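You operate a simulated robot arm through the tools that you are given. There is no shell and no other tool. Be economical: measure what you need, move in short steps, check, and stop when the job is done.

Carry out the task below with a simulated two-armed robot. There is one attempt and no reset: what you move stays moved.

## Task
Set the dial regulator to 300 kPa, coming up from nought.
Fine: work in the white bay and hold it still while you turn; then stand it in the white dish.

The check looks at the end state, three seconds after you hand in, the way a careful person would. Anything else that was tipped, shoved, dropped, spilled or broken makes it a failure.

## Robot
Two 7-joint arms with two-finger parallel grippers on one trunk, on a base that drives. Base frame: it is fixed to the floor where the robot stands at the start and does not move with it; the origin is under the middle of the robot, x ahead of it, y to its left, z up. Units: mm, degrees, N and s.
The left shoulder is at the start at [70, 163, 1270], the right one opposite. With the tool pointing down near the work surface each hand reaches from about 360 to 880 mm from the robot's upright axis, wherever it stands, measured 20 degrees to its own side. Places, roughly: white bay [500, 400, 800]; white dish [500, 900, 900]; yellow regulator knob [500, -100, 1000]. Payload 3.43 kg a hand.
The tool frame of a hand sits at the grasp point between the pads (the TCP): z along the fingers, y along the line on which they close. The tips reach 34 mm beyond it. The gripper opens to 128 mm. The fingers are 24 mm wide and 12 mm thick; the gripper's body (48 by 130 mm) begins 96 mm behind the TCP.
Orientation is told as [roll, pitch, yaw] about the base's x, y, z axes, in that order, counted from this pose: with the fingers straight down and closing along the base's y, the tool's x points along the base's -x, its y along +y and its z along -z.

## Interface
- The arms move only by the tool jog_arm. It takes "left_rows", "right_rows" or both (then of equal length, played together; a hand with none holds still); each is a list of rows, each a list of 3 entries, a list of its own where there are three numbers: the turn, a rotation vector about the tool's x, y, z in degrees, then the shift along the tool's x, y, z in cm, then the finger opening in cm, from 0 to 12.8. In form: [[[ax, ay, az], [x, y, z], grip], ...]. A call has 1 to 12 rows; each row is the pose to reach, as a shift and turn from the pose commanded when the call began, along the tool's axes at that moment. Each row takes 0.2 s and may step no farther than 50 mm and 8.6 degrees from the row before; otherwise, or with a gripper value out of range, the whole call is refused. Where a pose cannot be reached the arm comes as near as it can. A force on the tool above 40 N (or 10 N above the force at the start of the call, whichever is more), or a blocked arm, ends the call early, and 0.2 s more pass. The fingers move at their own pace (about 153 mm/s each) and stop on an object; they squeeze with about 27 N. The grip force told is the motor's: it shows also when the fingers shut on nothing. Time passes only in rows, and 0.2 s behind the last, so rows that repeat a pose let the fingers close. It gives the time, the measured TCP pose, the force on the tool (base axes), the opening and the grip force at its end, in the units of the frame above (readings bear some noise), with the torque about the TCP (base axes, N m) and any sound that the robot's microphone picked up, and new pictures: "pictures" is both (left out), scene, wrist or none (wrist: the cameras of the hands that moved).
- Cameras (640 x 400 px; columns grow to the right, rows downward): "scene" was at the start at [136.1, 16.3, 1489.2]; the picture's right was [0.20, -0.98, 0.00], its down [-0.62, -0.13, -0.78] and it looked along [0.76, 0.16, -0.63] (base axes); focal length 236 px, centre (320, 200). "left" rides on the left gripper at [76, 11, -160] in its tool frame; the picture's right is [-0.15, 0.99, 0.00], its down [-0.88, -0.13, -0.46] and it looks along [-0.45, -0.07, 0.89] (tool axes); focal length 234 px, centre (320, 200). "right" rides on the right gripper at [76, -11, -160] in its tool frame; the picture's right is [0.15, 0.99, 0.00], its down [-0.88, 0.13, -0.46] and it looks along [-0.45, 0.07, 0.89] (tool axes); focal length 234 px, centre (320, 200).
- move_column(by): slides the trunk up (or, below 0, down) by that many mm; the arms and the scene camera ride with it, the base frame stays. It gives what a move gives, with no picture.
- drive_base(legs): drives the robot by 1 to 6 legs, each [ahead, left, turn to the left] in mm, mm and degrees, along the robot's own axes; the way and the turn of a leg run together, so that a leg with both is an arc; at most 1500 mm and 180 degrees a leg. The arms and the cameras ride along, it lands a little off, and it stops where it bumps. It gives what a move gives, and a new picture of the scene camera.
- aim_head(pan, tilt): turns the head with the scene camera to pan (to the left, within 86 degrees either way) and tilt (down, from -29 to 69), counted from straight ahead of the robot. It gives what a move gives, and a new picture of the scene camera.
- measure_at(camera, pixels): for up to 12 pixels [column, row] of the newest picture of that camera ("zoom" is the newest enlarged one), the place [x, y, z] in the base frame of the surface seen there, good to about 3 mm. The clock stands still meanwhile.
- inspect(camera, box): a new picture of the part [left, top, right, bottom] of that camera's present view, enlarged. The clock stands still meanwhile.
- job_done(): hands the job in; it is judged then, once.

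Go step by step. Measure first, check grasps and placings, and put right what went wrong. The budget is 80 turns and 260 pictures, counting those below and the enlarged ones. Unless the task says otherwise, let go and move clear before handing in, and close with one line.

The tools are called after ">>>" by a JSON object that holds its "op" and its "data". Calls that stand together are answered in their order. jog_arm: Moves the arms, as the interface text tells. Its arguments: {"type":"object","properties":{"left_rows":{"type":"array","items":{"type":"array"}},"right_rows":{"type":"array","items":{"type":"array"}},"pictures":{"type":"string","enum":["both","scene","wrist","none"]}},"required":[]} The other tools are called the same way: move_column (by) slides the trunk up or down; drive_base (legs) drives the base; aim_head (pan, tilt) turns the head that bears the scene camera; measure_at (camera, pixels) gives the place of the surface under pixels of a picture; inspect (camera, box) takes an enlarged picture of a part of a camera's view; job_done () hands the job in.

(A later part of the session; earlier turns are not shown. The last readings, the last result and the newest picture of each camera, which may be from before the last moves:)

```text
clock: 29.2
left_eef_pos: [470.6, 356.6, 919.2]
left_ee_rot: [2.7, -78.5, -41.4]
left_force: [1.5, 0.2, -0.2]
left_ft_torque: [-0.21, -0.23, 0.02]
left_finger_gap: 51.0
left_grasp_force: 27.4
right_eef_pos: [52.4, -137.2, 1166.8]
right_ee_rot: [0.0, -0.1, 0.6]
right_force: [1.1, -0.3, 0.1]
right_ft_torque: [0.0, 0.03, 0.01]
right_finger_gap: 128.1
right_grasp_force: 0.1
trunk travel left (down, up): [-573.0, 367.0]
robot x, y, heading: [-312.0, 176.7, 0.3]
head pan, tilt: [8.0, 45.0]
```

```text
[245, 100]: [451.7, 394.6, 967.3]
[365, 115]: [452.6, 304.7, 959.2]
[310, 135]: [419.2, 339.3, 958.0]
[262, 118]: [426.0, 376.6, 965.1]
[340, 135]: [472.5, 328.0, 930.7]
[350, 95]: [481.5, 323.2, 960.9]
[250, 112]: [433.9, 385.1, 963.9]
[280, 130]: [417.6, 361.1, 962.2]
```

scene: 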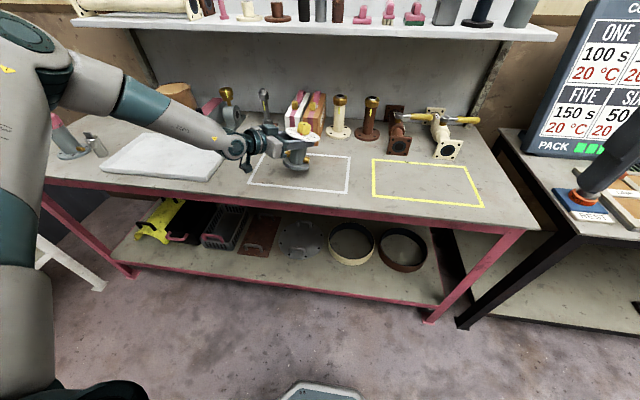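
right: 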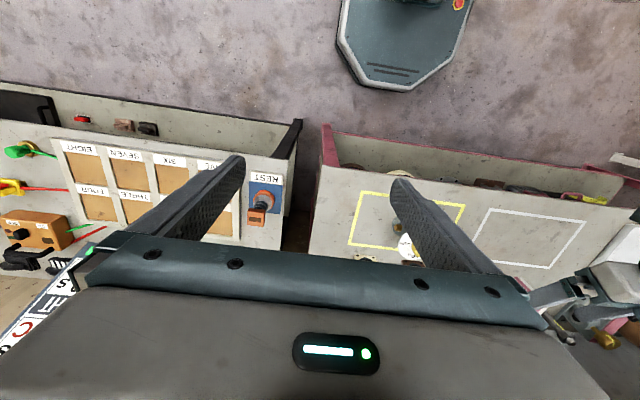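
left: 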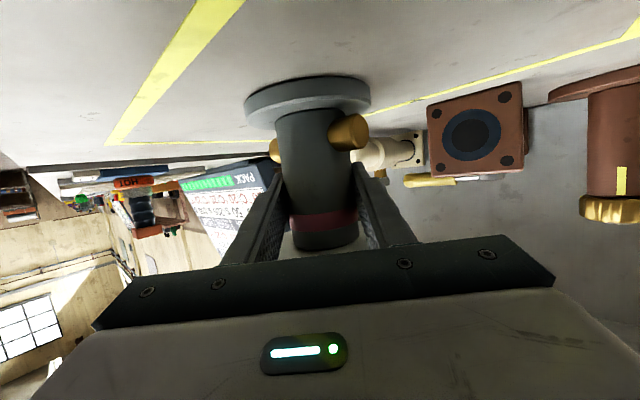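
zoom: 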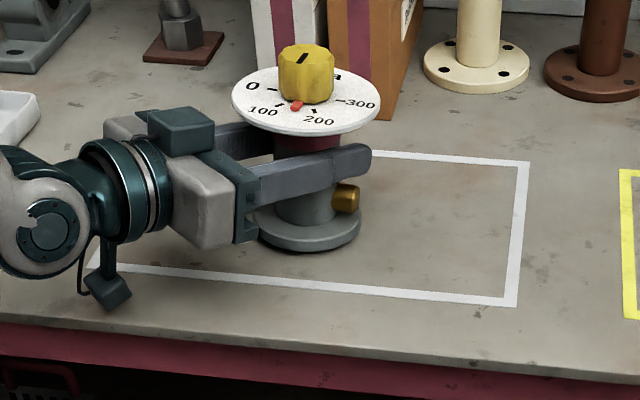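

It is nearly seated: the dial averages z≈961 with a few degrees of roll. I'll open the fingers to let it stand flat, then grip it again.

>>> {"op": "move_column", "data": {"by": -2}}

>>> {"op": "jog_arm", "data": {"left_rows": [[[0, 0, 0], [0, 0, 0], 5.4], [[0, 0, 0], [0, 0, 0], 5.8], [[0, 0, 0], [0, 0, 0], 6.5], [[0, 0, 0], [0, 0, 0], 7]], "pictures": "none"}}

>>> {"op": "inspect", "data": {"camera": "scene", "box": [230, 100, 370, 200]}}

>>> {"op": "measure_at", "data": {"camera": "zoom", "pixels": [[245, 100], [365, 115], [310, 130], [262, 118], [340, 128], [350, 95], [250, 112], [280, 128]]}}

```text
clock: 29.7
left_eef_pos: [469.2, 356.7, 919.8]
left_ee_rot: [3.0, -78.9, -41.7]
left_force: [2.9, 0.8, 9.8]
left_ft_torque: [-0.35, -0.56, 0.08]
left_finger_gap: 50.8
left_grasp_force: 28.0
right_eef_pos: [52.2, -136.8, 1164.9]
right_ee_rot: [-0.1, 0.0, 0.5]
right_force: [-0.1, -0.6, -0.1]
right_ft_torque: [0.0, -0.01, 0.02]
right_finger_gap: 127.6
right_grasp_force: 0.1
trunk travel left (down, up): [-571.0, 369.0]
robot x, y, heading: [-304.1, 176.7, 0.3]
head pan, tilt: [8.0, 45.0]
```

```text
clock: 30.7
left_eef_pos: [468.9, 355.0, 917.6]
left_ee_rot: [2.6, -78.4, -41.3]
left_force: [-0.3, 0.5, -0.1]
left_ft_torque: [-0.01, 0.0, 0.01]
left_finger_gap: 70.0
left_grasp_force: 0.1
right_eef_pos: [52.9, -138.0, 1165.0]
right_ee_rot: [0.0, 0.0, 0.4]
right_force: [-0.2, -0.5, 0.4]
right_ft_torque: [-0.02, 0.01, 0.0]
right_finger_gap: 128.2
right_grasp_force: 0.0
trunk travel left (down, up): [-571.0, 369.0]
robot x, y, heading: [-310.5, 177.0, 0.2]
head pan, tilt: [8.0, 45.0]
```

```text
4.00 times, centred on (300, 150) of scene
```

zoom: 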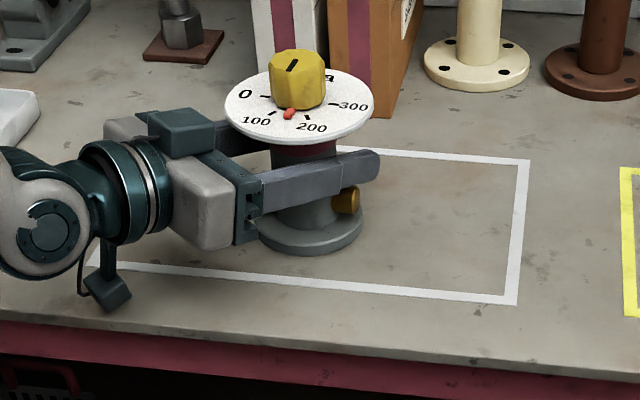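

```text
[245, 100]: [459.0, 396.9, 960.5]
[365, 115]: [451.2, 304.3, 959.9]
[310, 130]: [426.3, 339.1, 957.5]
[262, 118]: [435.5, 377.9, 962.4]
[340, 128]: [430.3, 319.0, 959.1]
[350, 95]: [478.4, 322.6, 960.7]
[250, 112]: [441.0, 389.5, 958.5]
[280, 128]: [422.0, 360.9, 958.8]
```

It stands flat in the white bay with the dial at z≈959. I'll raise the grip 9 mm to sit closer under the dial and close again.

>>> {"op": "move_column", "data": {"by": 9}}

>>> {"op": "jog_arm", "data": {"left_rows": [[[0, 0, 0], [0, -0.15, 0], 6], [[0, 0, 0], [0, -0.15, 0], 5], [[0, 0, 0], [0, -0.15, 0], 4], [[0, 0, 0], [0, -0.15, 0], 3]], "pictures": "none"}}

>>> {"op": "inspect", "data": {"camera": "scene", "box": [250, 100, 350, 170]}}

>>> {"op": "measure_at", "data": {"camera": "zoom", "pixels": [[250, 110], [230, 150], [310, 65], [275, 85], [330, 180], [230, 210], [130, 160], [400, 130], [300, 80], [270, 180]]}}

```text
clock: 31.3
left_eef_pos: [469.1, 355.3, 925.8]
left_ee_rot: [2.5, -78.6, -41.4]
left_force: [0.9, 0.7, 1.0]
left_ft_torque: [0.0, 0.0, 0.01]
left_finger_gap: 70.0
left_grasp_force: 0.1
right_eef_pos: [52.2, -137.5, 1173.4]
right_ee_rot: [0.0, 0.1, 0.4]
right_force: [0.7, 0.0, 0.1]
right_ft_torque: [-0.01, -0.02, -0.02]
right_finger_gap: 127.7
right_grasp_force: 0.0
trunk travel left (down, up): [-580.0, 360.0]
robot x, y, heading: [-306.3, 174.6, 0.4]
head pan, tilt: [8.0, 45.0]
```

```text
clock: 32.3
left_eef_pos: [467.5, 356.3, 925.6]
left_ee_rot: [2.6, -78.6, -41.2]
left_force: [1.0, 1.4, 1.4]
left_ft_torque: [-0.12, 0.2, -0.03]
left_finger_gap: 50.8
left_grasp_force: 27.3
right_eef_pos: [51.6, -138.1, 1174.7]
right_ee_rot: [-0.1, 0.1, 0.5]
right_force: [0.0, -0.4, -0.4]
right_ft_torque: [0.0, 0.03, -0.02]
right_finger_gap: 128.2
right_grasp_force: 0.0
trunk travel left (down, up): [-580.0, 360.0]
robot x, y, heading: [-304.2, 175.0, 0.6]
head pan, tilt: [8.0, 45.0]
```

```text
5.71 times, centred on (300, 135) of scene
```

zoom: 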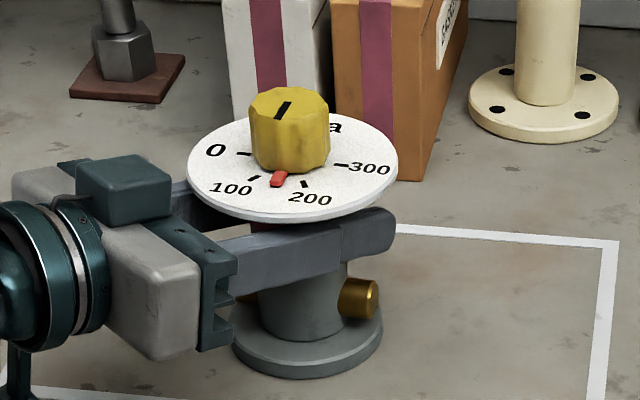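

```text
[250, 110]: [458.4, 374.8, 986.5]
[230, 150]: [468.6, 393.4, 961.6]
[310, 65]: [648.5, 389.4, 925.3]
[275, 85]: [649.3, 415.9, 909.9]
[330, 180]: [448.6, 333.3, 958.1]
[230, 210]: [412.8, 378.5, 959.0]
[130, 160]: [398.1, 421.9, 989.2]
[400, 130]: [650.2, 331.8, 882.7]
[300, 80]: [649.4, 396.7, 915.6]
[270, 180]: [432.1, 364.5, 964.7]
```

Gripped again at 50.8 mm, and it is upright. I'll get the knob centre precisely for the right hand.

>>> {"op": "measure_at", "data": {"camera": "zoom", "pixels": [[290, 102], [275, 98], [300, 112], [322, 100], [290, 165], [253, 130], [327, 140], [192, 168], [392, 178], [262, 212], [330, 212]]}}

```text
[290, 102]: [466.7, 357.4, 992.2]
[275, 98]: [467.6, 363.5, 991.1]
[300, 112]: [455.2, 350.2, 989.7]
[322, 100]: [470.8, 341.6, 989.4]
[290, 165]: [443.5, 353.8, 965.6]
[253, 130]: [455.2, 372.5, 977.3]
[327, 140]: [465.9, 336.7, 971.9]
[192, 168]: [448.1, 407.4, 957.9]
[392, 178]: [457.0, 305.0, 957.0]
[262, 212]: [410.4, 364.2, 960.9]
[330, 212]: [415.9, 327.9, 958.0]
```

The regulator axis is at about (463, 355), with the knob top at z≈992 and the dial at z≈959. I'll bring the right hand over it at height with the fingers opened to 60 mm.

>>> {"op": "jog_arm", "data": {"right_rows": [[[0, 0, 0], [-3, 3.6, 0], 6], [[0, 0, 0], [-6, 7.2, 0], 6], [[0, 0, 0], [-9, 10.8, 0], 6], [[0, 0, 0], [-12, 14.4, 0], 6], [[0, 0, 0], [-15, 18, 0], 6], [[0, 0, 0], [-18, 21.6, 0], 6], [[0, 0, 0], [-21, 25.2, 1], 6], [[0, 0, 0], [-24, 28.8, 2], 6], [[0, 0, 0], [-27, 32.4, 3], 6], [[0, 0, 0], [-30, 36, 4], 6], [[0, 0, 0], [-32, 39.6, 5], 6]]}}

```text
clock: 34.7
left_eef_pos: [467.5, 355.2, 925.1]
left_ee_rot: [2.3, -78.6, -41.1]
left_force: [1.1, -0.6, 5.4]
left_ft_torque: [-0.29, 0.33, -0.01]
left_finger_gap: 50.9
left_grasp_force: 27.3
right_eef_pos: [369.0, 263.6, 1123.0]
right_ee_rot: [-0.1, -0.1, 0.4]
right_force: [-0.3, 0.1, -0.7]
right_ft_torque: [0.04, -0.04, -0.03]
right_finger_gap: 60.0
right_grasp_force: 0.0
trunk travel left (down, up): [-580.0, 360.0]
robot x, y, heading: [-307.0, 172.6, 0.2]
head pan, tilt: [8.0, 45.0]
```

scene: 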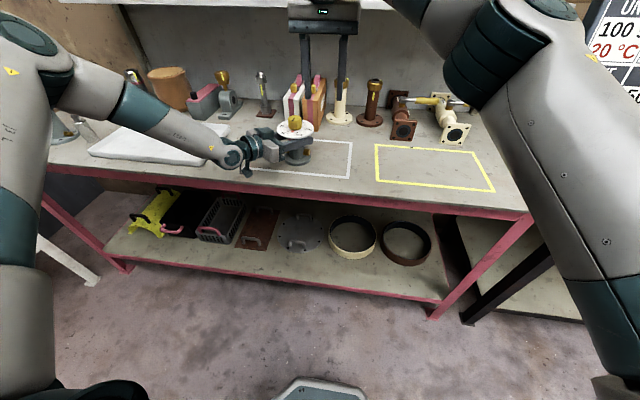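
right: 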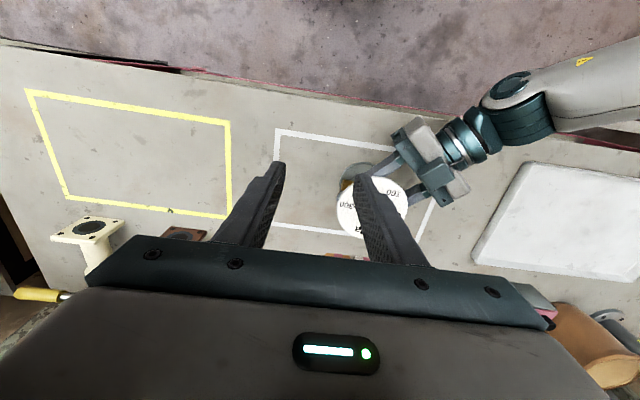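

On track. I'll move to just above the knob.

>>> {"op": "jog_arm", "data": {"right_rows": [[[0, 0, 0], [-3.2, 3.1, 0.6], 6], [[0, 0, 0], [-6.3, 6.1, 1.2], 6], [[0, 0, 0], [-9.4, 9.1, 2], 6], [[0, 0, 0], [-9.4, 9.1, 5], 6]]}}

>>> {"op": "inspect", "data": {"camera": "right", "box": [200, 100, 440, 250]}}

```text
clock: 35.7
left_eef_pos: [468.5, 354.6, 926.1]
left_ee_rot: [3.0, -78.4, -41.7]
left_force: [0.3, 3.0, 3.9]
left_ft_torque: [-0.11, 0.06, 0.01]
left_finger_gap: 51.2
left_grasp_force: 27.1
right_eef_pos: [395.4, 312.6, 1073.2]
right_ee_rot: [0.1, 0.1, 0.3]
right_force: [-0.2, -0.5, 0.0]
right_ft_torque: [0.11, -0.01, 0.03]
right_finger_gap: 60.1
right_grasp_force: 0.1
right hand out of reach, approached as far as the arm can: row 1, 2, 3, 4
trunk travel left (down, up): [-580.0, 360.0]
robot x, y, heading: [-309.3, 178.4, 0.4]
head pan, tilt: [8.0, 45.0]
```

scene: 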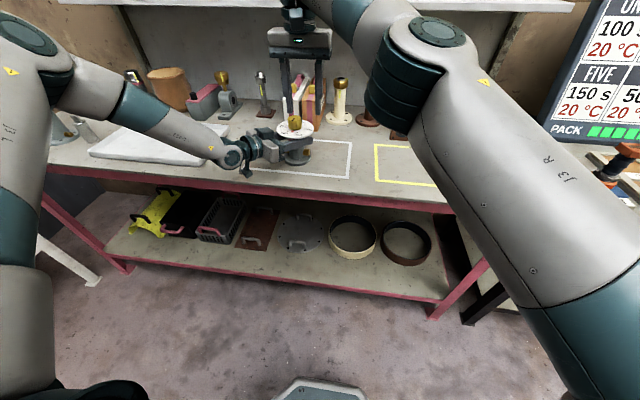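
right: 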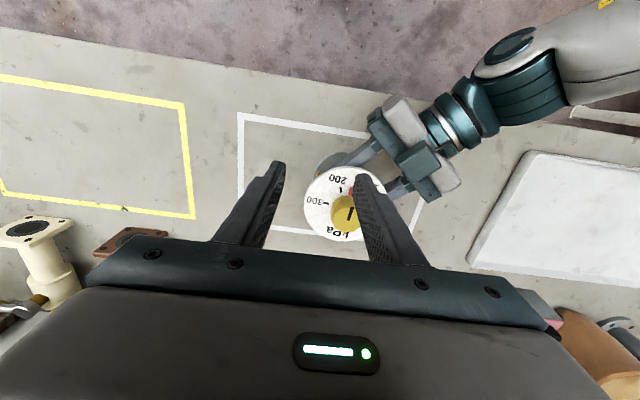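

```text
2.67 times, centred on (320, 175) of right
```

zoom: 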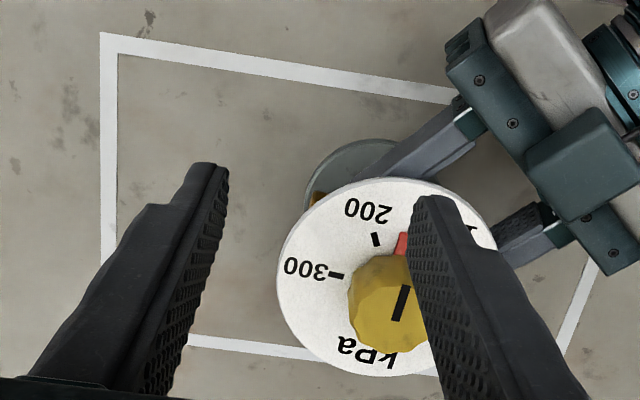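

The right hand falls about 80 mm short, because the robot stands too far off. I'll let go with the left (the regulator stands on its own), swing the left hand 35° around the stem so the fingers point more to the right, and back the right hand off a little. Then I'll re-place the base closer.

>>> {"op": "jog_arm", "data": {"left_rows": [[[0, 0, 0], [0, 0, 0], 6], [[0, 0, 0], [0, 0, 0], 9], [[0, 0, 0], [0, 0, 0], 12.8], [[6.9, 0, 1.4], [0, 0, 0], 12.8], [[13.7, 0, 2.8], [0, 0, 0], 12.8], [[20.6, 0, 4.2], [0, 0, 0], 12.8], [[27.4, 0, 5.5], [0, 0, 0], 12.8], [[34.3, 0, 6.9], [0, 0, 0], 12.8]], "right_rows": [[[0, 0, 0], [3, -3, -1], 6], [[0, 0, 0], [6, -6, -2], 6], [[0, 0, 0], [9, -9, -3], 6], [[0, 0, 0], [12, -12, -4], 6], [[0, 0, 0], [14, -15, -5], 6], [[0, 0, 0], [16, -17, -6], 6], [[0, 0, 0], [18, -19, -6], 6], [[0, 0, 0], [20, -21, -6], 6]], "pictures": "scene"}}

>>> {"op": "inspect", "data": {"camera": "scene", "box": [230, 90, 370, 190]}}

```text
clock: 37.5
left_eef_pos: [330.0, 263.4, 928.7]
left_ee_rot: [17.1, -77.2, -79.1]
left_force: [0.1, 0.1, -0.2]
left_ft_torque: [0.0, -0.01, 0.02]
left_finger_gap: 128.0
left_grasp_force: 0.1
left hand out of reach, approached as far as the arm can: row 4, 5, 6, 7, 8
right_eef_pos: [195.7, 101.3, 1133.3]
right_ee_rot: [0.0, -0.1, 0.5]
right_force: [-0.1, -0.4, 0.7]
right_ft_torque: [0.01, -0.05, -0.01]
right_finger_gap: 60.1
right_grasp_force: 0.1
trunk travel left (down, up): [-580.0, 360.0]
robot x, y, heading: [-310.9, 177.3, 0.3]
head pan, tilt: [8.0, 45.0]
```

scene: 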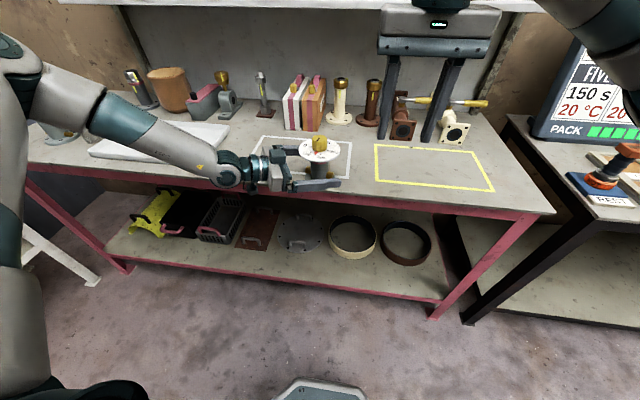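

```text
4.00 times, centred on (300, 140) of scene
```

zoom: 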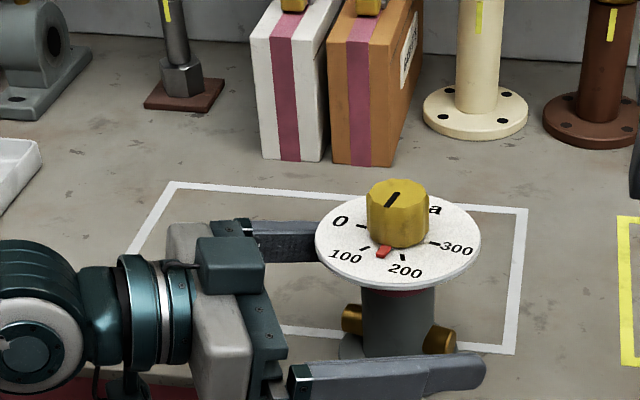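

The arm clipped badly and dragged the regulator forward in the bay, though it still stands. I'll measure where it is now.

>>> {"op": "measure_at", "data": {"camera": "zoom", "pixels": [[395, 198], [325, 255], [475, 255], [398, 286], [400, 235], [400, 330], [480, 370], [270, 235], [350, 180], [520, 250], [508, 350], [130, 262]]}}

>>> {"op": "inspect", "data": {"camera": "left", "box": [120, 20, 520, 270]}}

```text
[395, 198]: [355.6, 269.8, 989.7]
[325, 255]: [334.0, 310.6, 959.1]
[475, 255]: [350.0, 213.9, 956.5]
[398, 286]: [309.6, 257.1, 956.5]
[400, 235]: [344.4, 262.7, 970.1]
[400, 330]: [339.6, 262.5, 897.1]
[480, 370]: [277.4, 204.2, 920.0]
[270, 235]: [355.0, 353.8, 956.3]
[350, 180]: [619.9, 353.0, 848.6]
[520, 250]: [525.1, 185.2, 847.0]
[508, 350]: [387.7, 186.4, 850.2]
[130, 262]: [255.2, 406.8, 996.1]
```

```text
1.60 times, centred on (320, 145) of left
```

zoom: 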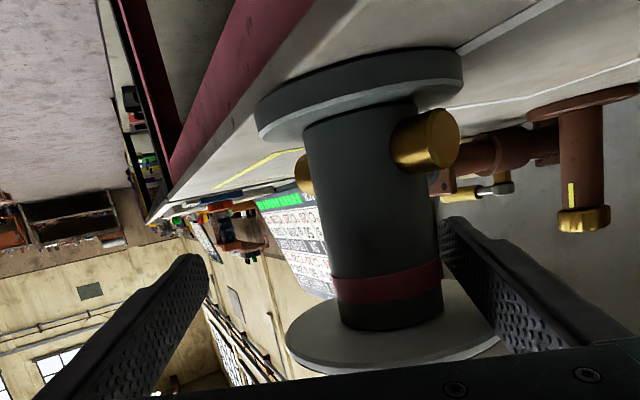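

The regulator stands at about (360, 262), just forward of the bay line. That is 670 mm ahead of the robot, a good distance for the right arm. The fingers still straddle it, 26 mm off centre, so I'll centre the hand with a small base move and grip here.

>>> {"op": "drive_base", "data": {"legs": [[28, 2, 0]]}}

>>> {"op": "inspect", "data": {"camera": "left", "box": [120, 20, 520, 270]}}

```text
clock: 38.3
left_eef_pos: [357.0, 267.1, 929.0]
left_ee_rot: [17.2, -77.3, -79.2]
left_force: [-0.1, -0.3, -0.1]
left_ft_torque: [0.04, 0.01, -0.02]
left_finger_gap: 127.8
left_grasp_force: 0.0
right_eef_pos: [223.1, 106.2, 1134.6]
right_ee_rot: [0.0, 0.1, 0.5]
right_force: [1.5, -0.1, -0.6]
right_ft_torque: [0.03, 0.01, -0.03]
right_finger_gap: 59.7
right_grasp_force: 0.1
trunk travel left (down, up): [-580.0, 360.0]
robot x, y, heading: [-280.0, 178.0, 0.4]
head pan, tilt: [8.0, 45.0]
```

scene: 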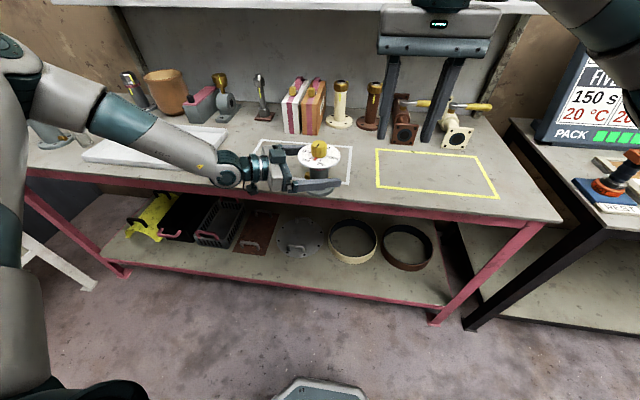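

```text
1.60 times, centred on (320, 145) of left
```

zoom: 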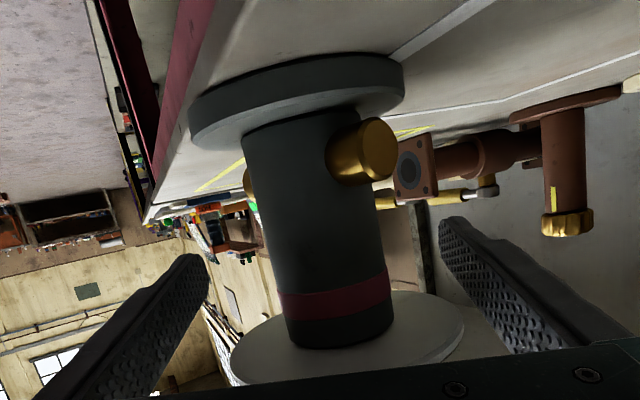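

It is well centred now. Closing.

>>> {"op": "jog_arm", "data": {"left_rows": [[[0, 0, 0], [0, 0, 0], 8], [[0, 0, 0], [0, 0, 0], 5.5], [[0, 0, 0], [0, 0, 0], 4], [[0, 0, 0], [0, 0, 0], 3], [[0, 0, 0], [0, 0, 0], 3]], "pictures": "none"}}

>>> {"op": "move_column", "data": {"by": 25}}

>>> {"op": "inspect", "data": {"camera": "scene", "box": [230, 100, 370, 200]}}

```text
clock: 39.5
left_eef_pos: [357.5, 267.3, 928.0]
left_ee_rot: [17.2, -77.4, -79.3]
left_force: [-2.3, 0.1, 8.5]
left_ft_torque: [-0.33, 0.53, -0.04]
left_finger_gap: 52.9
left_grasp_force: 26.8
right_eef_pos: [222.5, 106.4, 1134.0]
right_ee_rot: [0.0, 0.0, 0.5]
right_force: [-0.2, -0.9, -0.2]
right_ft_torque: [0.0, -0.01, 0.0]
right_finger_gap: 60.0
right_grasp_force: 0.0
trunk travel left (down, up): [-580.0, 360.0]
robot x, y, heading: [-284.6, 178.2, 0.4]
head pan, tilt: [8.0, 45.0]
```

```text
clock: 40.2
left_eef_pos: [357.7, 268.6, 951.5]
left_ee_rot: [16.6, -77.3, -78.4]
left_force: [-0.5, -0.1, -5.1]
left_ft_torque: [0.0, 0.04, 0.0]
left_finger_gap: 51.2
left_grasp_force: 27.1
right_eef_pos: [224.5, 104.8, 1158.6]
right_ee_rot: [-0.1, 0.1, 0.5]
right_force: [1.0, -1.4, -0.2]
right_ft_torque: [0.01, 0.02, 0.01]
right_finger_gap: 60.2
right_grasp_force: 0.1
trunk travel left (down, up): [-605.0, 335.0]
robot x, y, heading: [-282.9, 180.3, 0.7]
head pan, tilt: [8.0, 45.0]
```

```text
4.00 times, centred on (300, 150) of scene
```

zoom: 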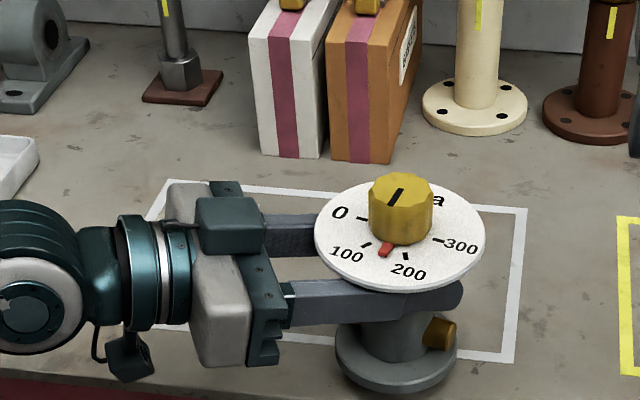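

It is held and only slightly tilted, so the dial-side grip is better. I'll drive ahead and left to centre it in the white bay.

>>> {"op": "drive_base", "data": {"legs": [[120, 80, 0]]}}

>>> {"op": "move_column", "data": {"by": -15}}

>>> {"op": "inspect", "data": {"camera": "scene", "box": [230, 100, 370, 200]}}

```text
clock: 41.6
left_eef_pos: [477.1, 348.8, 952.4]
left_ee_rot: [16.9, -77.2, -79.0]
left_force: [1.0, 0.0, -5.0]
left_ft_torque: [0.04, -0.02, 0.02]
left_finger_gap: 51.0
left_grasp_force: 26.8
right_eef_pos: [342.9, 187.8, 1158.7]
right_ee_rot: [0.1, 0.1, 0.5]
right_force: [0.1, 0.4, -0.7]
right_ft_torque: [0.01, -0.01, -0.02]
right_finger_gap: 60.0
right_grasp_force: 0.0
trunk travel left (down, up): [-605.0, 335.0]
robot x, y, heading: [-160.0, 260.5, 0.5]
head pan, tilt: [8.0, 45.0]
```

scene: 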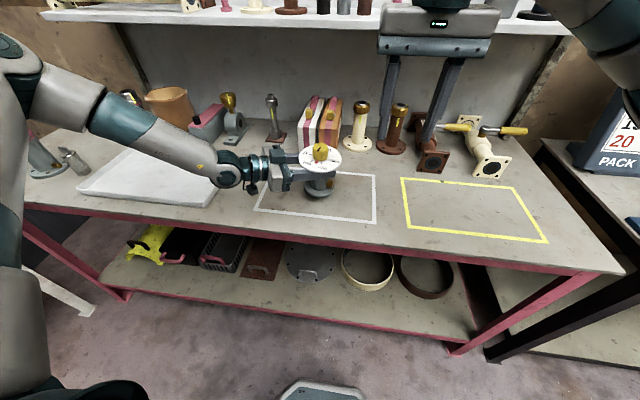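

```text
clock: 42.2
left_eef_pos: [477.8, 348.9, 937.3]
left_ee_rot: [16.6, -77.3, -78.6]
left_force: [0.5, 0.7, -5.9]
left_ft_torque: [-0.01, -0.04, 0.01]
left_finger_gap: 51.2
left_grasp_force: 26.9
right_eef_pos: [343.5, 187.8, 1145.3]
right_ee_rot: [0.0, -0.1, 0.6]
right_force: [-0.6, -1.2, 0.2]
right_ft_torque: [-0.02, 0.0, 0.01]
right_finger_gap: 60.0
right_grasp_force: 0.0
trunk travel left (down, up): [-590.0, 350.0]
robot x, y, heading: [-159.7, 263.4, 0.5]
head pan, tilt: [8.0, 45.0]
```

```text
4.00 times, centred on (300, 150) of scene
```

zoom: 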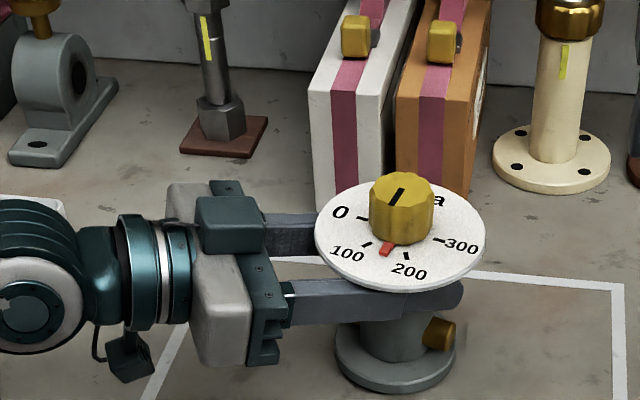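

Good. I'll lower the last stretch until it rests.

>>> {"op": "move_column", "data": {"by": -7}}

>>> {"op": "move_column", "data": {"by": -3}}

>>> {"op": "inspect", "data": {"camera": "scene", "box": [230, 100, 370, 200]}}

>>> {"op": "measure_at", "data": {"camera": "zoom", "pixels": [[325, 250], [475, 250], [398, 284], [345, 270], [450, 275], [450, 205], [398, 190], [372, 205], [432, 210], [398, 240]]}}

```text
clock: 42.8
left_eef_pos: [477.0, 348.8, 936.1]
left_ee_rot: [18.2, -77.6, -80.2]
left_force: [1.7, 1.1, 15.5]
left_ft_torque: [-0.32, 0.54, -0.02]
left_finger_gap: 51.1
left_grasp_force: 27.0
right_eef_pos: [342.6, 186.1, 1138.4]
right_ee_rot: [0.0, -0.1, 0.5]
right_force: [0.1, 0.1, -0.5]
right_ft_torque: [-0.02, 0.01, -0.01]
right_finger_gap: 60.0
right_grasp_force: 0.1
trunk travel left (down, up): [-583.0, 357.0]
robot x, y, heading: [-164.2, 260.3, 0.2]
head pan, tilt: [8.0, 45.0]
```

```text
clock: 43.3
left_eef_pos: [477.4, 348.1, 929.8]
left_ee_rot: [17.7, -77.5, -79.6]
left_force: [3.6, 2.6, 20.2]
left_ft_torque: [-0.38, 0.49, -0.03]
left_finger_gap: 51.4
left_grasp_force: 26.8
right_eef_pos: [341.6, 187.8, 1135.3]
right_ee_rot: [-0.1, -0.1, 0.5]
right_force: [-0.4, -0.2, -0.1]
right_ft_torque: [-0.01, -0.02, 0.03]
right_finger_gap: 59.8
right_grasp_force: 0.0
trunk travel left (down, up): [-580.0, 360.0]
robot x, y, heading: [-158.3, 260.0, 0.5]
head pan, tilt: [8.0, 45.0]
```

```text
4.00 times, centred on (300, 150) of scene
```

zoom: 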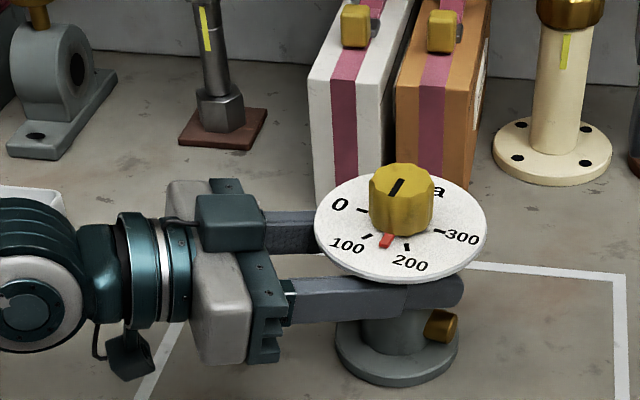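

```text
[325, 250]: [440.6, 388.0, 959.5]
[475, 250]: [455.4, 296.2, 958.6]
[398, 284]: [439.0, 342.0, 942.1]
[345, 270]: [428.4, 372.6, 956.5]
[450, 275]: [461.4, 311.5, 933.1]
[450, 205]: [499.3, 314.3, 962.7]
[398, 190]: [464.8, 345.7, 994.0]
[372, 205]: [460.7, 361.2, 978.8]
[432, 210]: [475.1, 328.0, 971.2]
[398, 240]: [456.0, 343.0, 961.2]
```

It stands flat (dial z≈959 all round) in the bay, firmly held. The axis is at about (473, 345). I'll bring the right hand above it.

>>> {"op": "jog_arm", "data": {"right_rows": [[[0, 0, 0], [-2.6, 3.1, 0], 6], [[0, 0, 0], [-5.2, 6.3, 0], 6], [[0, 0, 0], [-7.8, 9.4, 1], 6], [[0, 0, 0], [-10.5, 12.6, 3], 6], [[0, 0, 0], [-13.2, 15.7, 5], 6], [[0, 0, 0], [-13.2, 15.7, 7.5], 6]]}}

>>> {"op": "inspect", "data": {"camera": "right", "box": [220, 130, 420, 255]}}

>>> {"op": "inspect", "data": {"camera": "scene", "box": [230, 60, 410, 200]}}

```text
clock: 44.7
left_eef_pos: [475.3, 348.8, 928.2]
left_ee_rot: [17.1, -77.2, -79.1]
left_force: [0.0, -1.0, 7.5]
left_ft_torque: [-0.32, 0.43, 0.06]
left_finger_gap: 51.6
left_grasp_force: 26.9
right_eef_pos: [474.0, 344.5, 1060.2]
right_ee_rot: [0.1, -0.1, 0.6]
right_force: [-0.6, 1.1, 0.3]
right_ft_torque: [0.0, -0.02, -0.01]
right_finger_gap: 60.1
right_grasp_force: 0.1
trunk travel left (down, up): [-580.0, 360.0]
robot x, y, heading: [-163.7, 258.1, 0.4]
head pan, tilt: [8.0, 45.0]
```

scene: 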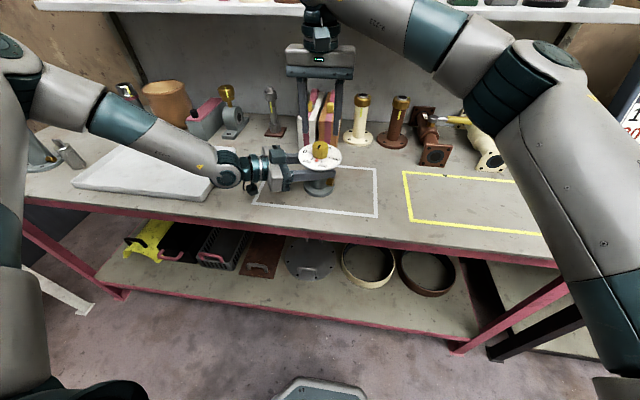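
right: 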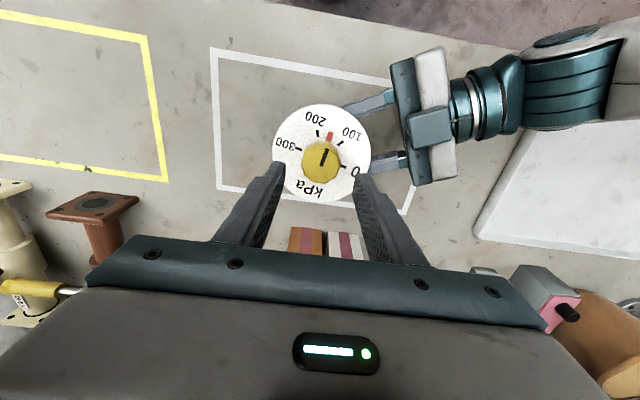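

```text
3.20 times, centred on (320, 192) of right
```

zoom: 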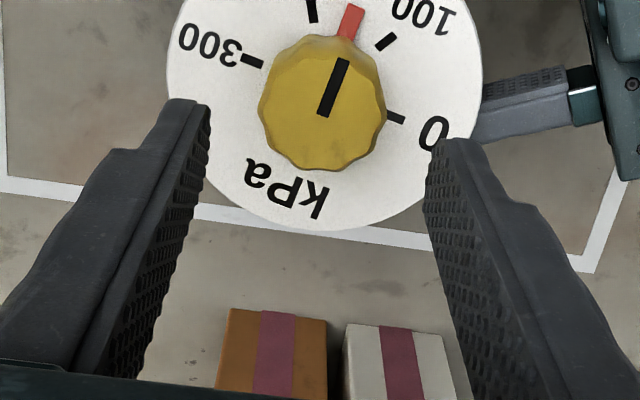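

```text
2.86 times, centred on (320, 130) of scene
```

zoom: 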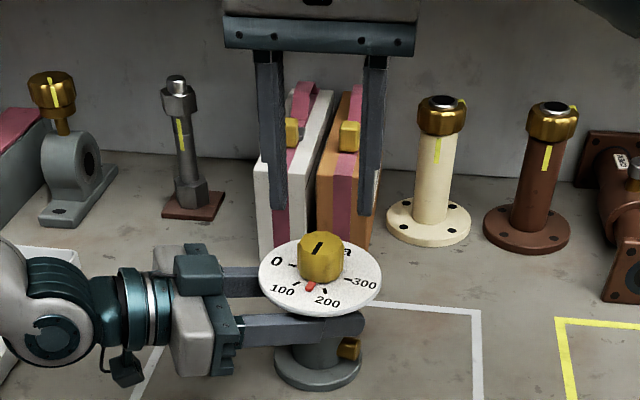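

The right hand is above the knob. I'll measure the knob and dial from this overhead camera to centre it.

>>> {"op": "measure_at", "data": {"camera": "right", "pixels": [[275, 152], [369, 157], [322, 107], [318, 199], [322, 160], [305, 160], [339, 162], [322, 144], [322, 177]]}}

```text
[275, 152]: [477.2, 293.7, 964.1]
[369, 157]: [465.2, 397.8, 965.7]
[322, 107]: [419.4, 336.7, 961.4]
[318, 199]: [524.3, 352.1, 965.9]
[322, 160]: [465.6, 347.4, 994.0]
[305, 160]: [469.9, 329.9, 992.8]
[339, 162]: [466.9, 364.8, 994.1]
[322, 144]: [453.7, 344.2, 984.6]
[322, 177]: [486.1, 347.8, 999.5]
```

The knob's axis is at about (471, 346.5), 36 mm across with its top at 993. I'll centre, descend to TCP z≈1000 (tips just over the dial) and close.

>>> {"op": "jog_arm", "data": {"right_rows": [[[0, 0, 0], [0.3, 0.2, 1.5], 6], [[0, 0, 0], [0.3, 0.2, 4], 6], [[0, 0, 0], [0.3, 0.2, 5.9], 6], [[0, 0, 0], [0.3, 0.2, 5.9], 4.5], [[0, 0, 0], [0.3, 0.2, 5.9], 3], [[0, 0, 0], [0.3, 0.2, 5.9], 2.5], [[0, 0, 0], [0.3, 0.2, 5.9], 2.5]]}}

>>> {"op": "inspect", "data": {"camera": "scene", "box": [270, 110, 370, 200]}}

```text
clock: 46.3
left_eef_pos: [476.6, 349.8, 929.5]
left_ee_rot: [16.9, -77.3, -79.0]
left_force: [-4.2, 1.7, 2.2]
left_ft_torque: [-0.87, 0.53, -0.13]
left_finger_gap: 51.6
left_grasp_force: 27.3
right_eef_pos: [470.9, 347.2, 1000.1]
right_ee_rot: [0.0, 0.0, 0.4]
right_force: [0.3, -1.3, -0.3]
right_ft_torque: [0.68, -0.11, 0.06]
right_finger_gap: 39.5
right_grasp_force: 27.1
trunk travel left (down, up): [-580.0, 360.0]
robot x, y, heading: [-161.3, 257.8, 0.5]
head pan, tilt: [8.0, 45.0]
```

scene: 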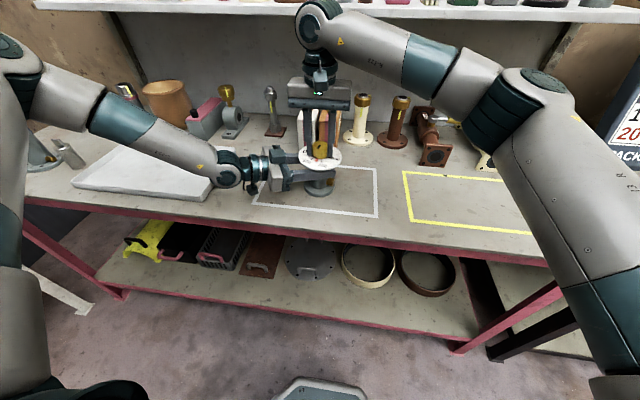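
right: 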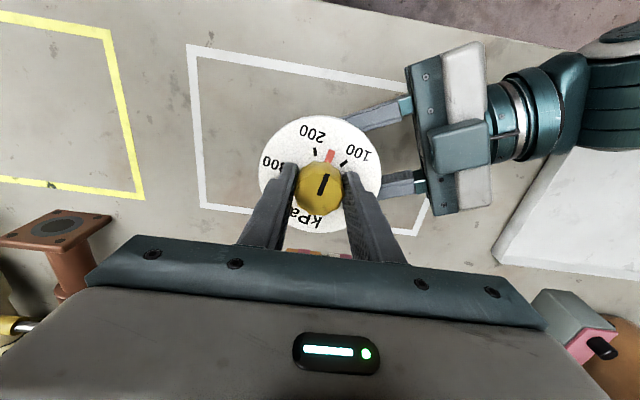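

```text
4.44 times, centred on (320, 155) of scene
```

zoom: 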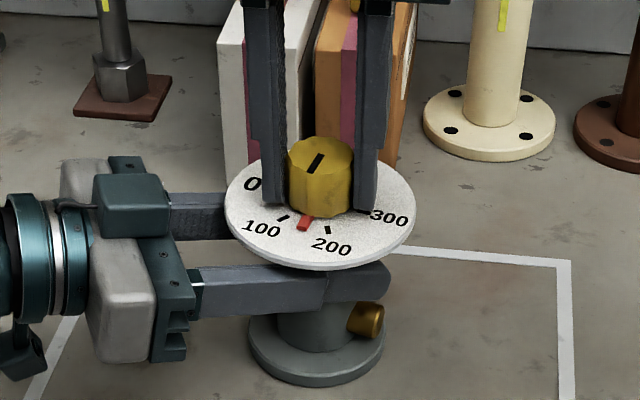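

The knob is gripped at 39.5 mm. I'll turn it down toward 0, clockwise from above, 72° first.

>>> {"op": "jog_arm", "data": {"right_rows": [[[0, 0, 8], [0, 0, 0], 2.5], [[0, 0, 16], [0, 0, 0], 2.5], [[0, 0, 24], [0, 0, 0], 2.5], [[0, 0, 32], [0, 0, 0], 2.5], [[0, 0, 40], [0, 0, 0], 2.5], [[0, 0, 48], [0, 0, 0], 2.5], [[0, 0, 56], [0, 0, 0], 2.5], [[0, 0, 64], [0, 0, 0], 2.5], [[0, 0, 72], [0, 0, 0], 2.5]], "pictures": "wrist"}}

>>> {"op": "inspect", "data": {"camera": "scene", "box": [270, 110, 370, 200]}}

```text
clock: 48.3
left_eef_pos: [475.0, 348.2, 929.5]
left_ee_rot: [17.2, -77.4, -79.2]
left_force: [-27.9, -18.1, 4.7]
left_ft_torque: [-0.17, -0.58, -0.05]
left_finger_gap: 51.1
left_grasp_force: 27.0
right_eef_pos: [471.4, 345.7, 1000.9]
right_ee_rot: [0.3, -0.1, -71.9]
right_force: [29.2, 15.2, 2.8]
right_ft_torque: [0.81, -1.24, 0.19]
right_finger_gap: 40.6
right_grasp_force: 26.0
trunk travel left (down, up): [-580.0, 360.0]
robot x, y, heading: [-161.1, 257.1, -0.1]
head pan, tilt: [8.0, 45.0]
```

right: 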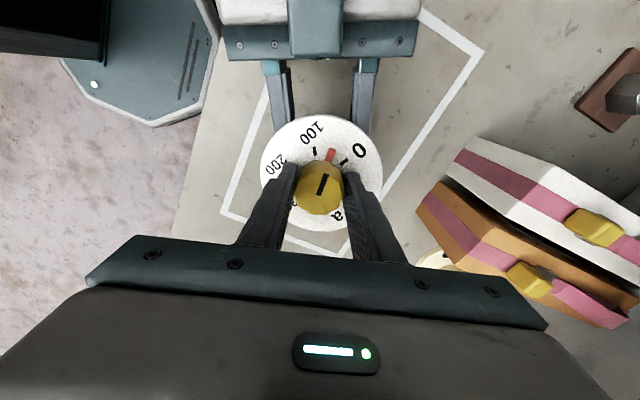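

```text
4.44 times, centred on (320, 155) of scene
```

zoom: 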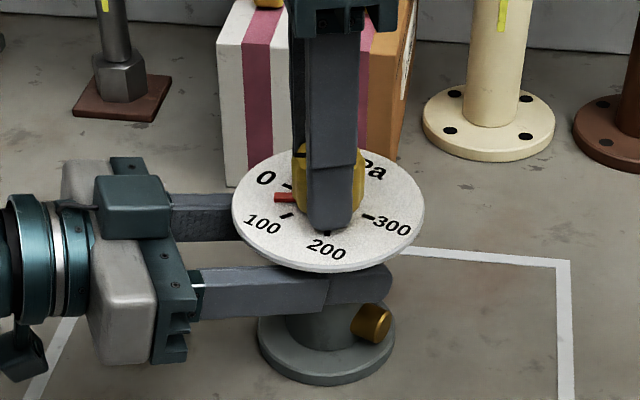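

The pointer has come down to about 45 (between 100 and 0, wrist pixel (331,155)). A 30 N side force shows the hand is off centre by a couple of mm along its closing line. I'll recentre and carry on toward 0.

>>> {"op": "jog_arm", "data": {"right_rows": [[[0, 0, 0], [0, 0.25, 0], 2.5], [[0, 0, 8], [0, 0.25, 0], 2.5], [[0, 0, 16], [0, 0.25, 0], 2.5], [[0, 0, 24], [0, 0.25, 0], 2.5]], "pictures": "none"}}

>>> {"op": "inspect", "data": {"camera": "right", "box": [250, 105, 390, 240]}}

>>> {"op": "inspect", "data": {"camera": "scene", "box": [270, 110, 370, 200]}}

```text
clock: 49.3
left_eef_pos: [473.8, 347.7, 928.9]
left_ee_rot: [16.8, -77.3, -78.8]
left_force: [-30.7, -9.1, 4.3]
left_ft_torque: [0.14, -0.24, -0.11]
left_finger_gap: 51.0
left_grasp_force: 27.6
right_eef_pos: [473.9, 346.7, 1000.8]
right_ee_rot: [0.1, 0.0, -95.7]
right_force: [31.7, 9.3, 4.6]
right_ft_torque: [0.36, -1.49, 0.12]
right_finger_gap: 40.6
right_grasp_force: 27.0
trunk travel left (down, up): [-580.0, 360.0]
robot x, y, heading: [-163.7, 256.3, 0.3]
head pan, tilt: [8.0, 45.0]
```

```text
2.96 times, centred on (320, 172) of right
```

zoom: 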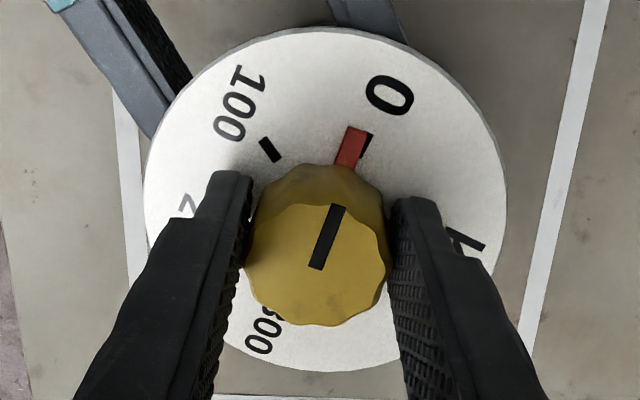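

```text
4.44 times, centred on (320, 155) of scene
```

zoom: 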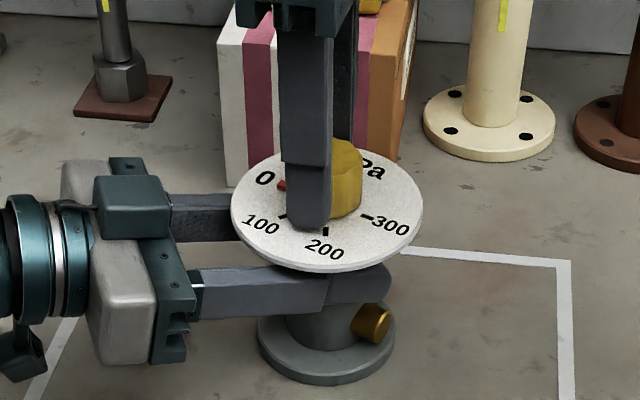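

The pointer is about 4° short of 0, at (352,145) against the tick. I'll turn 7° more and shift the right hand 4 mm along its closing line to relieve the 31 N side load.

>>> {"op": "jog_arm", "data": {"right_rows": [[[0, 0, 0], [0, 0.2, 0], 2.5], [[0, 0, 0], [0, 0.4, 0], 2.5], [[0, 0, 4], [0, 0.4, 0], 2.5], [[0, 0, 7], [0, 0.4, 0], 2.5]], "pictures": "none"}}

>>> {"op": "inspect", "data": {"camera": "right", "box": [250, 105, 390, 240]}}

```text
clock: 50.3
left_eef_pos: [475.8, 349.0, 928.2]
left_ee_rot: [17.1, -77.3, -79.0]
left_force: [-14.9, -7.0, -2.3]
left_ft_torque: [-0.06, 0.91, -0.26]
left_finger_gap: 51.3
left_grasp_force: 27.1
right_eef_pos: [474.9, 347.0, 1001.2]
right_ee_rot: [0.0, 0.0, -102.5]
right_force: [11.3, 6.4, 5.0]
right_ft_torque: [0.36, -1.01, 0.3]
right_finger_gap: 40.3
right_grasp_force: 26.7
trunk travel left (down, up): [-580.0, 360.0]
robot x, y, heading: [-163.8, 259.9, 0.4]
head pan, tilt: [8.0, 45.0]
```

```text
2.96 times, centred on (320, 172) of right
```

zoom: 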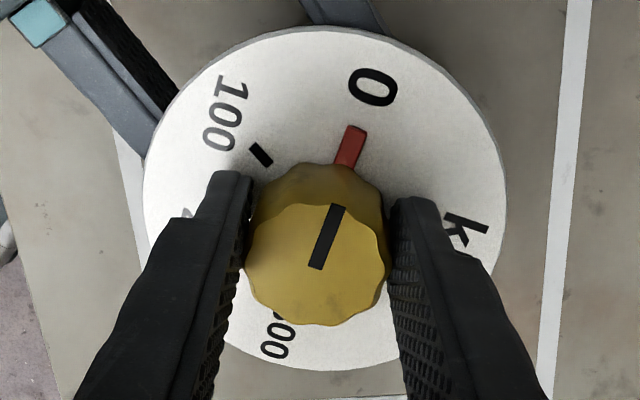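

The pointer now covers the 0 tick and the side force is down to 12 N. I'll push 3° past to be sure of nought, then start coming up counterclockwise, watching the force.

>>> {"op": "jog_arm", "data": {"right_rows": [[[0, 0, 3], [0, 0.05, 0], 2.5], [[0, 0, 3], [0, 0.05, 0], 2.5], [[0, 0, -5], [0, 0.1, 0], 2.5], [[0, 0, -13], [0, 0.1, 0], 2.5], [[0, 0, -21], [0, 0.1, 0], 2.5], [[0, 0, -29], [0, 0.1, 0], 2.5], [[0, 0, -37], [0, 0.1, 0], 2.5], [[0, 0, -45], [0, 0.1, 0], 2.5], [[0, 0, -53], [0, 0.1, 0], 2.5], [[0, 0, -61], [0, 0.1, 0], 2.5], [[0, 0, -69], [0, 0.1, 0], 2.5], [[0, 0, -77], [0, 0.1, 0], 2.5]], "pictures": "none"}}

>>> {"op": "inspect", "data": {"camera": "right", "box": [250, 105, 390, 240]}}

>>> {"op": "inspect", "data": {"camera": "scene", "box": [270, 110, 370, 200]}}

```text
clock: 52.9
left_eef_pos: [478.3, 350.8, 928.1]
left_ee_rot: [16.8, -77.2, -78.5]
left_force: [19.0, 18.0, -10.1]
left_ft_torque: [-0.76, 0.72, 0.21]
left_finger_gap: 52.5
left_grasp_force: 26.8
right_eef_pos: [478.0, 345.2, 1000.0]
right_ee_rot: [-0.1, 0.1, -25.3]
right_force: [-18.1, -18.1, 3.9]
right_ft_torque: [-0.47, 0.65, -0.14]
right_finger_gap: 39.1
right_grasp_force: 27.1
trunk travel left (down, up): [-580.0, 360.0]
robot x, y, heading: [-164.7, 260.0, 0.5]
head pan, tilt: [8.0, 45.0]
```

```text
2.96 times, centred on (320, 172) of right
```

zoom: 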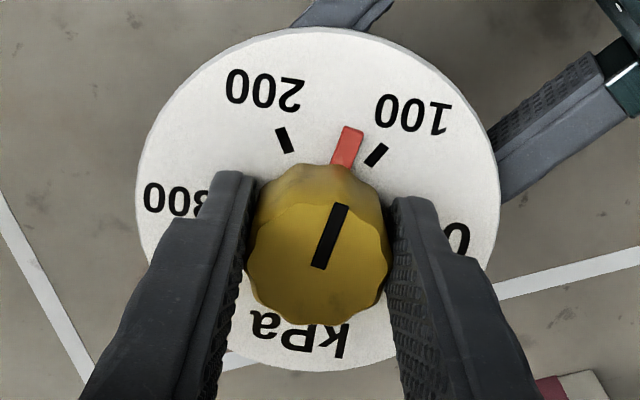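

```text
4.44 times, centred on (320, 155) of scene
```

zoom: 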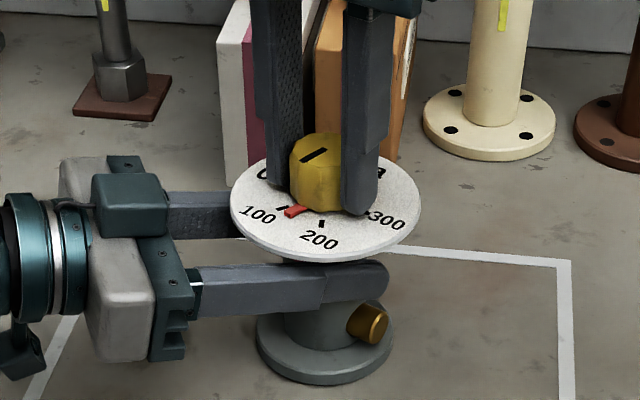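

The pointer is rising, at about 130 (between 100 and 200). I'll continue up about 88° with a small recentring shift, stopping short of 300.

>>> {"op": "jog_arm", "data": {"right_rows": [[[0, 0, -8], [0.1, -0.15, 0], 2.5], [[0, 0, -16], [0.1, -0.2, 0], 2.5], [[0, 0, -24], [0.1, -0.2, 0], 2.5], [[0, 0, -32], [0.1, -0.2, 0], 2.5], [[0, 0, -40], [0.1, -0.2, 0], 2.5], [[0, 0, -48], [0.1, -0.2, 0], 2.5], [[0, 0, -56], [0.1, -0.2, 0], 2.5], [[0, 0, -64], [0.1, -0.2, 0], 2.5], [[0, 0, -72], [0.1, -0.2, 0], 2.5], [[0, 0, -80], [0.1, -0.2, 0], 2.5]], "pictures": "none"}}

>>> {"op": "inspect", "data": {"camera": "right", "box": [250, 105, 390, 240]}}

>>> {"op": "inspect", "data": {"camera": "scene", "box": [270, 110, 370, 200]}}

```text
clock: 55.1
left_eef_pos: [476.0, 349.2, 929.1]
left_ee_rot: [17.0, -77.3, -78.9]
left_force: [-1.5, 21.2, -3.7]
left_ft_torque: [-0.5, 0.52, 0.07]
left_finger_gap: 52.2
left_grasp_force: 27.3
right_eef_pos: [476.8, 344.4, 999.0]
right_ee_rot: [0.1, 0.1, 54.5]
right_force: [-0.5, -21.7, 0.1]
right_ft_torque: [-1.05, -0.53, -0.07]
right_finger_gap: 39.0
right_grasp_force: 27.0
trunk travel left (down, up): [-580.0, 360.0]
robot x, y, heading: [-161.0, 260.1, 0.1]
head pan, tilt: [8.0, 45.0]
```

```text
2.96 times, centred on (320, 172) of right
```

zoom: 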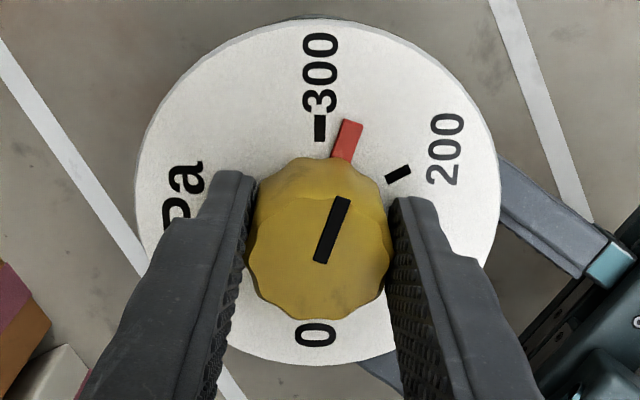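

```text
4.44 times, centred on (320, 155) of scene
```

zoom: 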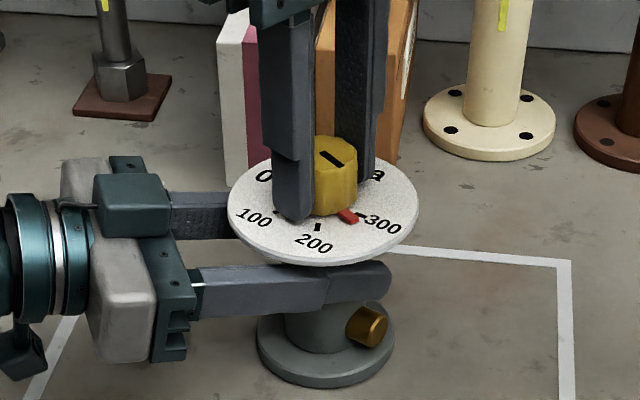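

About 22° remain to 300 (300 tick at (320,128) against the pointer at (346,140) in the wrist zoom). I'll turn 18° more, then check finely.

>>> {"op": "jog_arm", "data": {"right_rows": [[[0, 0, -6], [0.1, -0.1, 0], 2.5], [[0, 0, -12], [0.1, -0.1, 0], 2.5], [[0, 0, -18], [0.1, -0.1, 0], 2.5], [[0, 0, -18], [0.1, -0.1, 0], 2.5]], "pictures": "none"}}

>>> {"op": "inspect", "data": {"camera": "right", "box": [280, 115, 370, 200]}}

>>> {"op": "inspect", "data": {"camera": "scene", "box": [295, 130, 345, 175]}}

```text
clock: 56.1
left_eef_pos: [474.8, 346.2, 930.3]
left_ee_rot: [17.6, -77.4, -79.8]
left_force: [-2.7, -23.7, -1.8]
left_ft_torque: [-0.15, 0.63, -0.05]
left_finger_gap: 51.2
left_grasp_force: 27.2
right_eef_pos: [474.5, 333.0, 999.1]
right_ee_rot: [0.1, -0.3, 62.8]
right_force: [-0.3, 19.5, 10.6]
right_ft_torque: [0.64, -0.1, 0.05]
right_finger_gap: 39.3
right_grasp_force: 26.6
right hand out of reach, approached as far as the arm can: row 2, 3, 4
trunk travel left (down, up): [-580.0, 360.0]
robot x, y, heading: [-160.2, 260.4, 0.3]
head pan, tilt: [8.0, 45.0]
```

```text
4.71 times, centred on (325, 158) of right
```

zoom: 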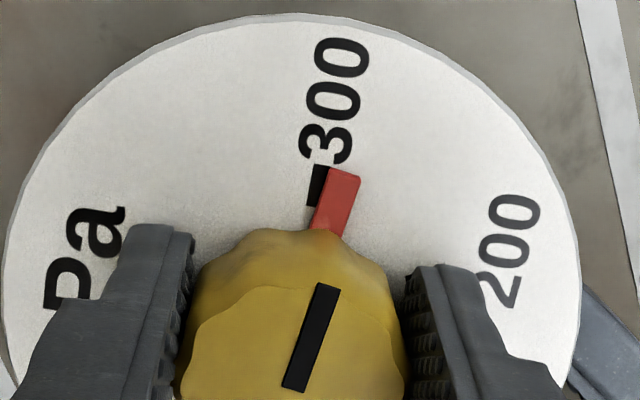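

```text
8.89 times, centred on (320, 152) of scene
```

zoom: 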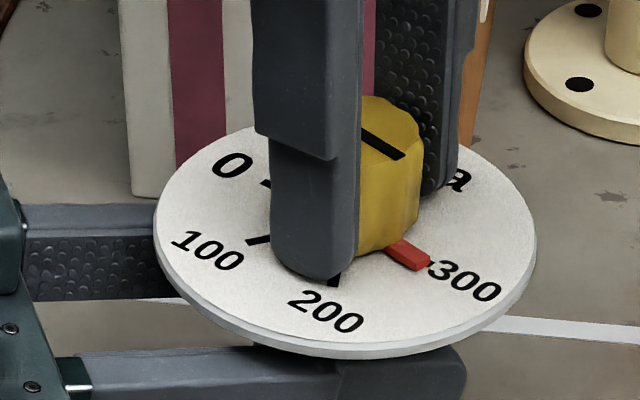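

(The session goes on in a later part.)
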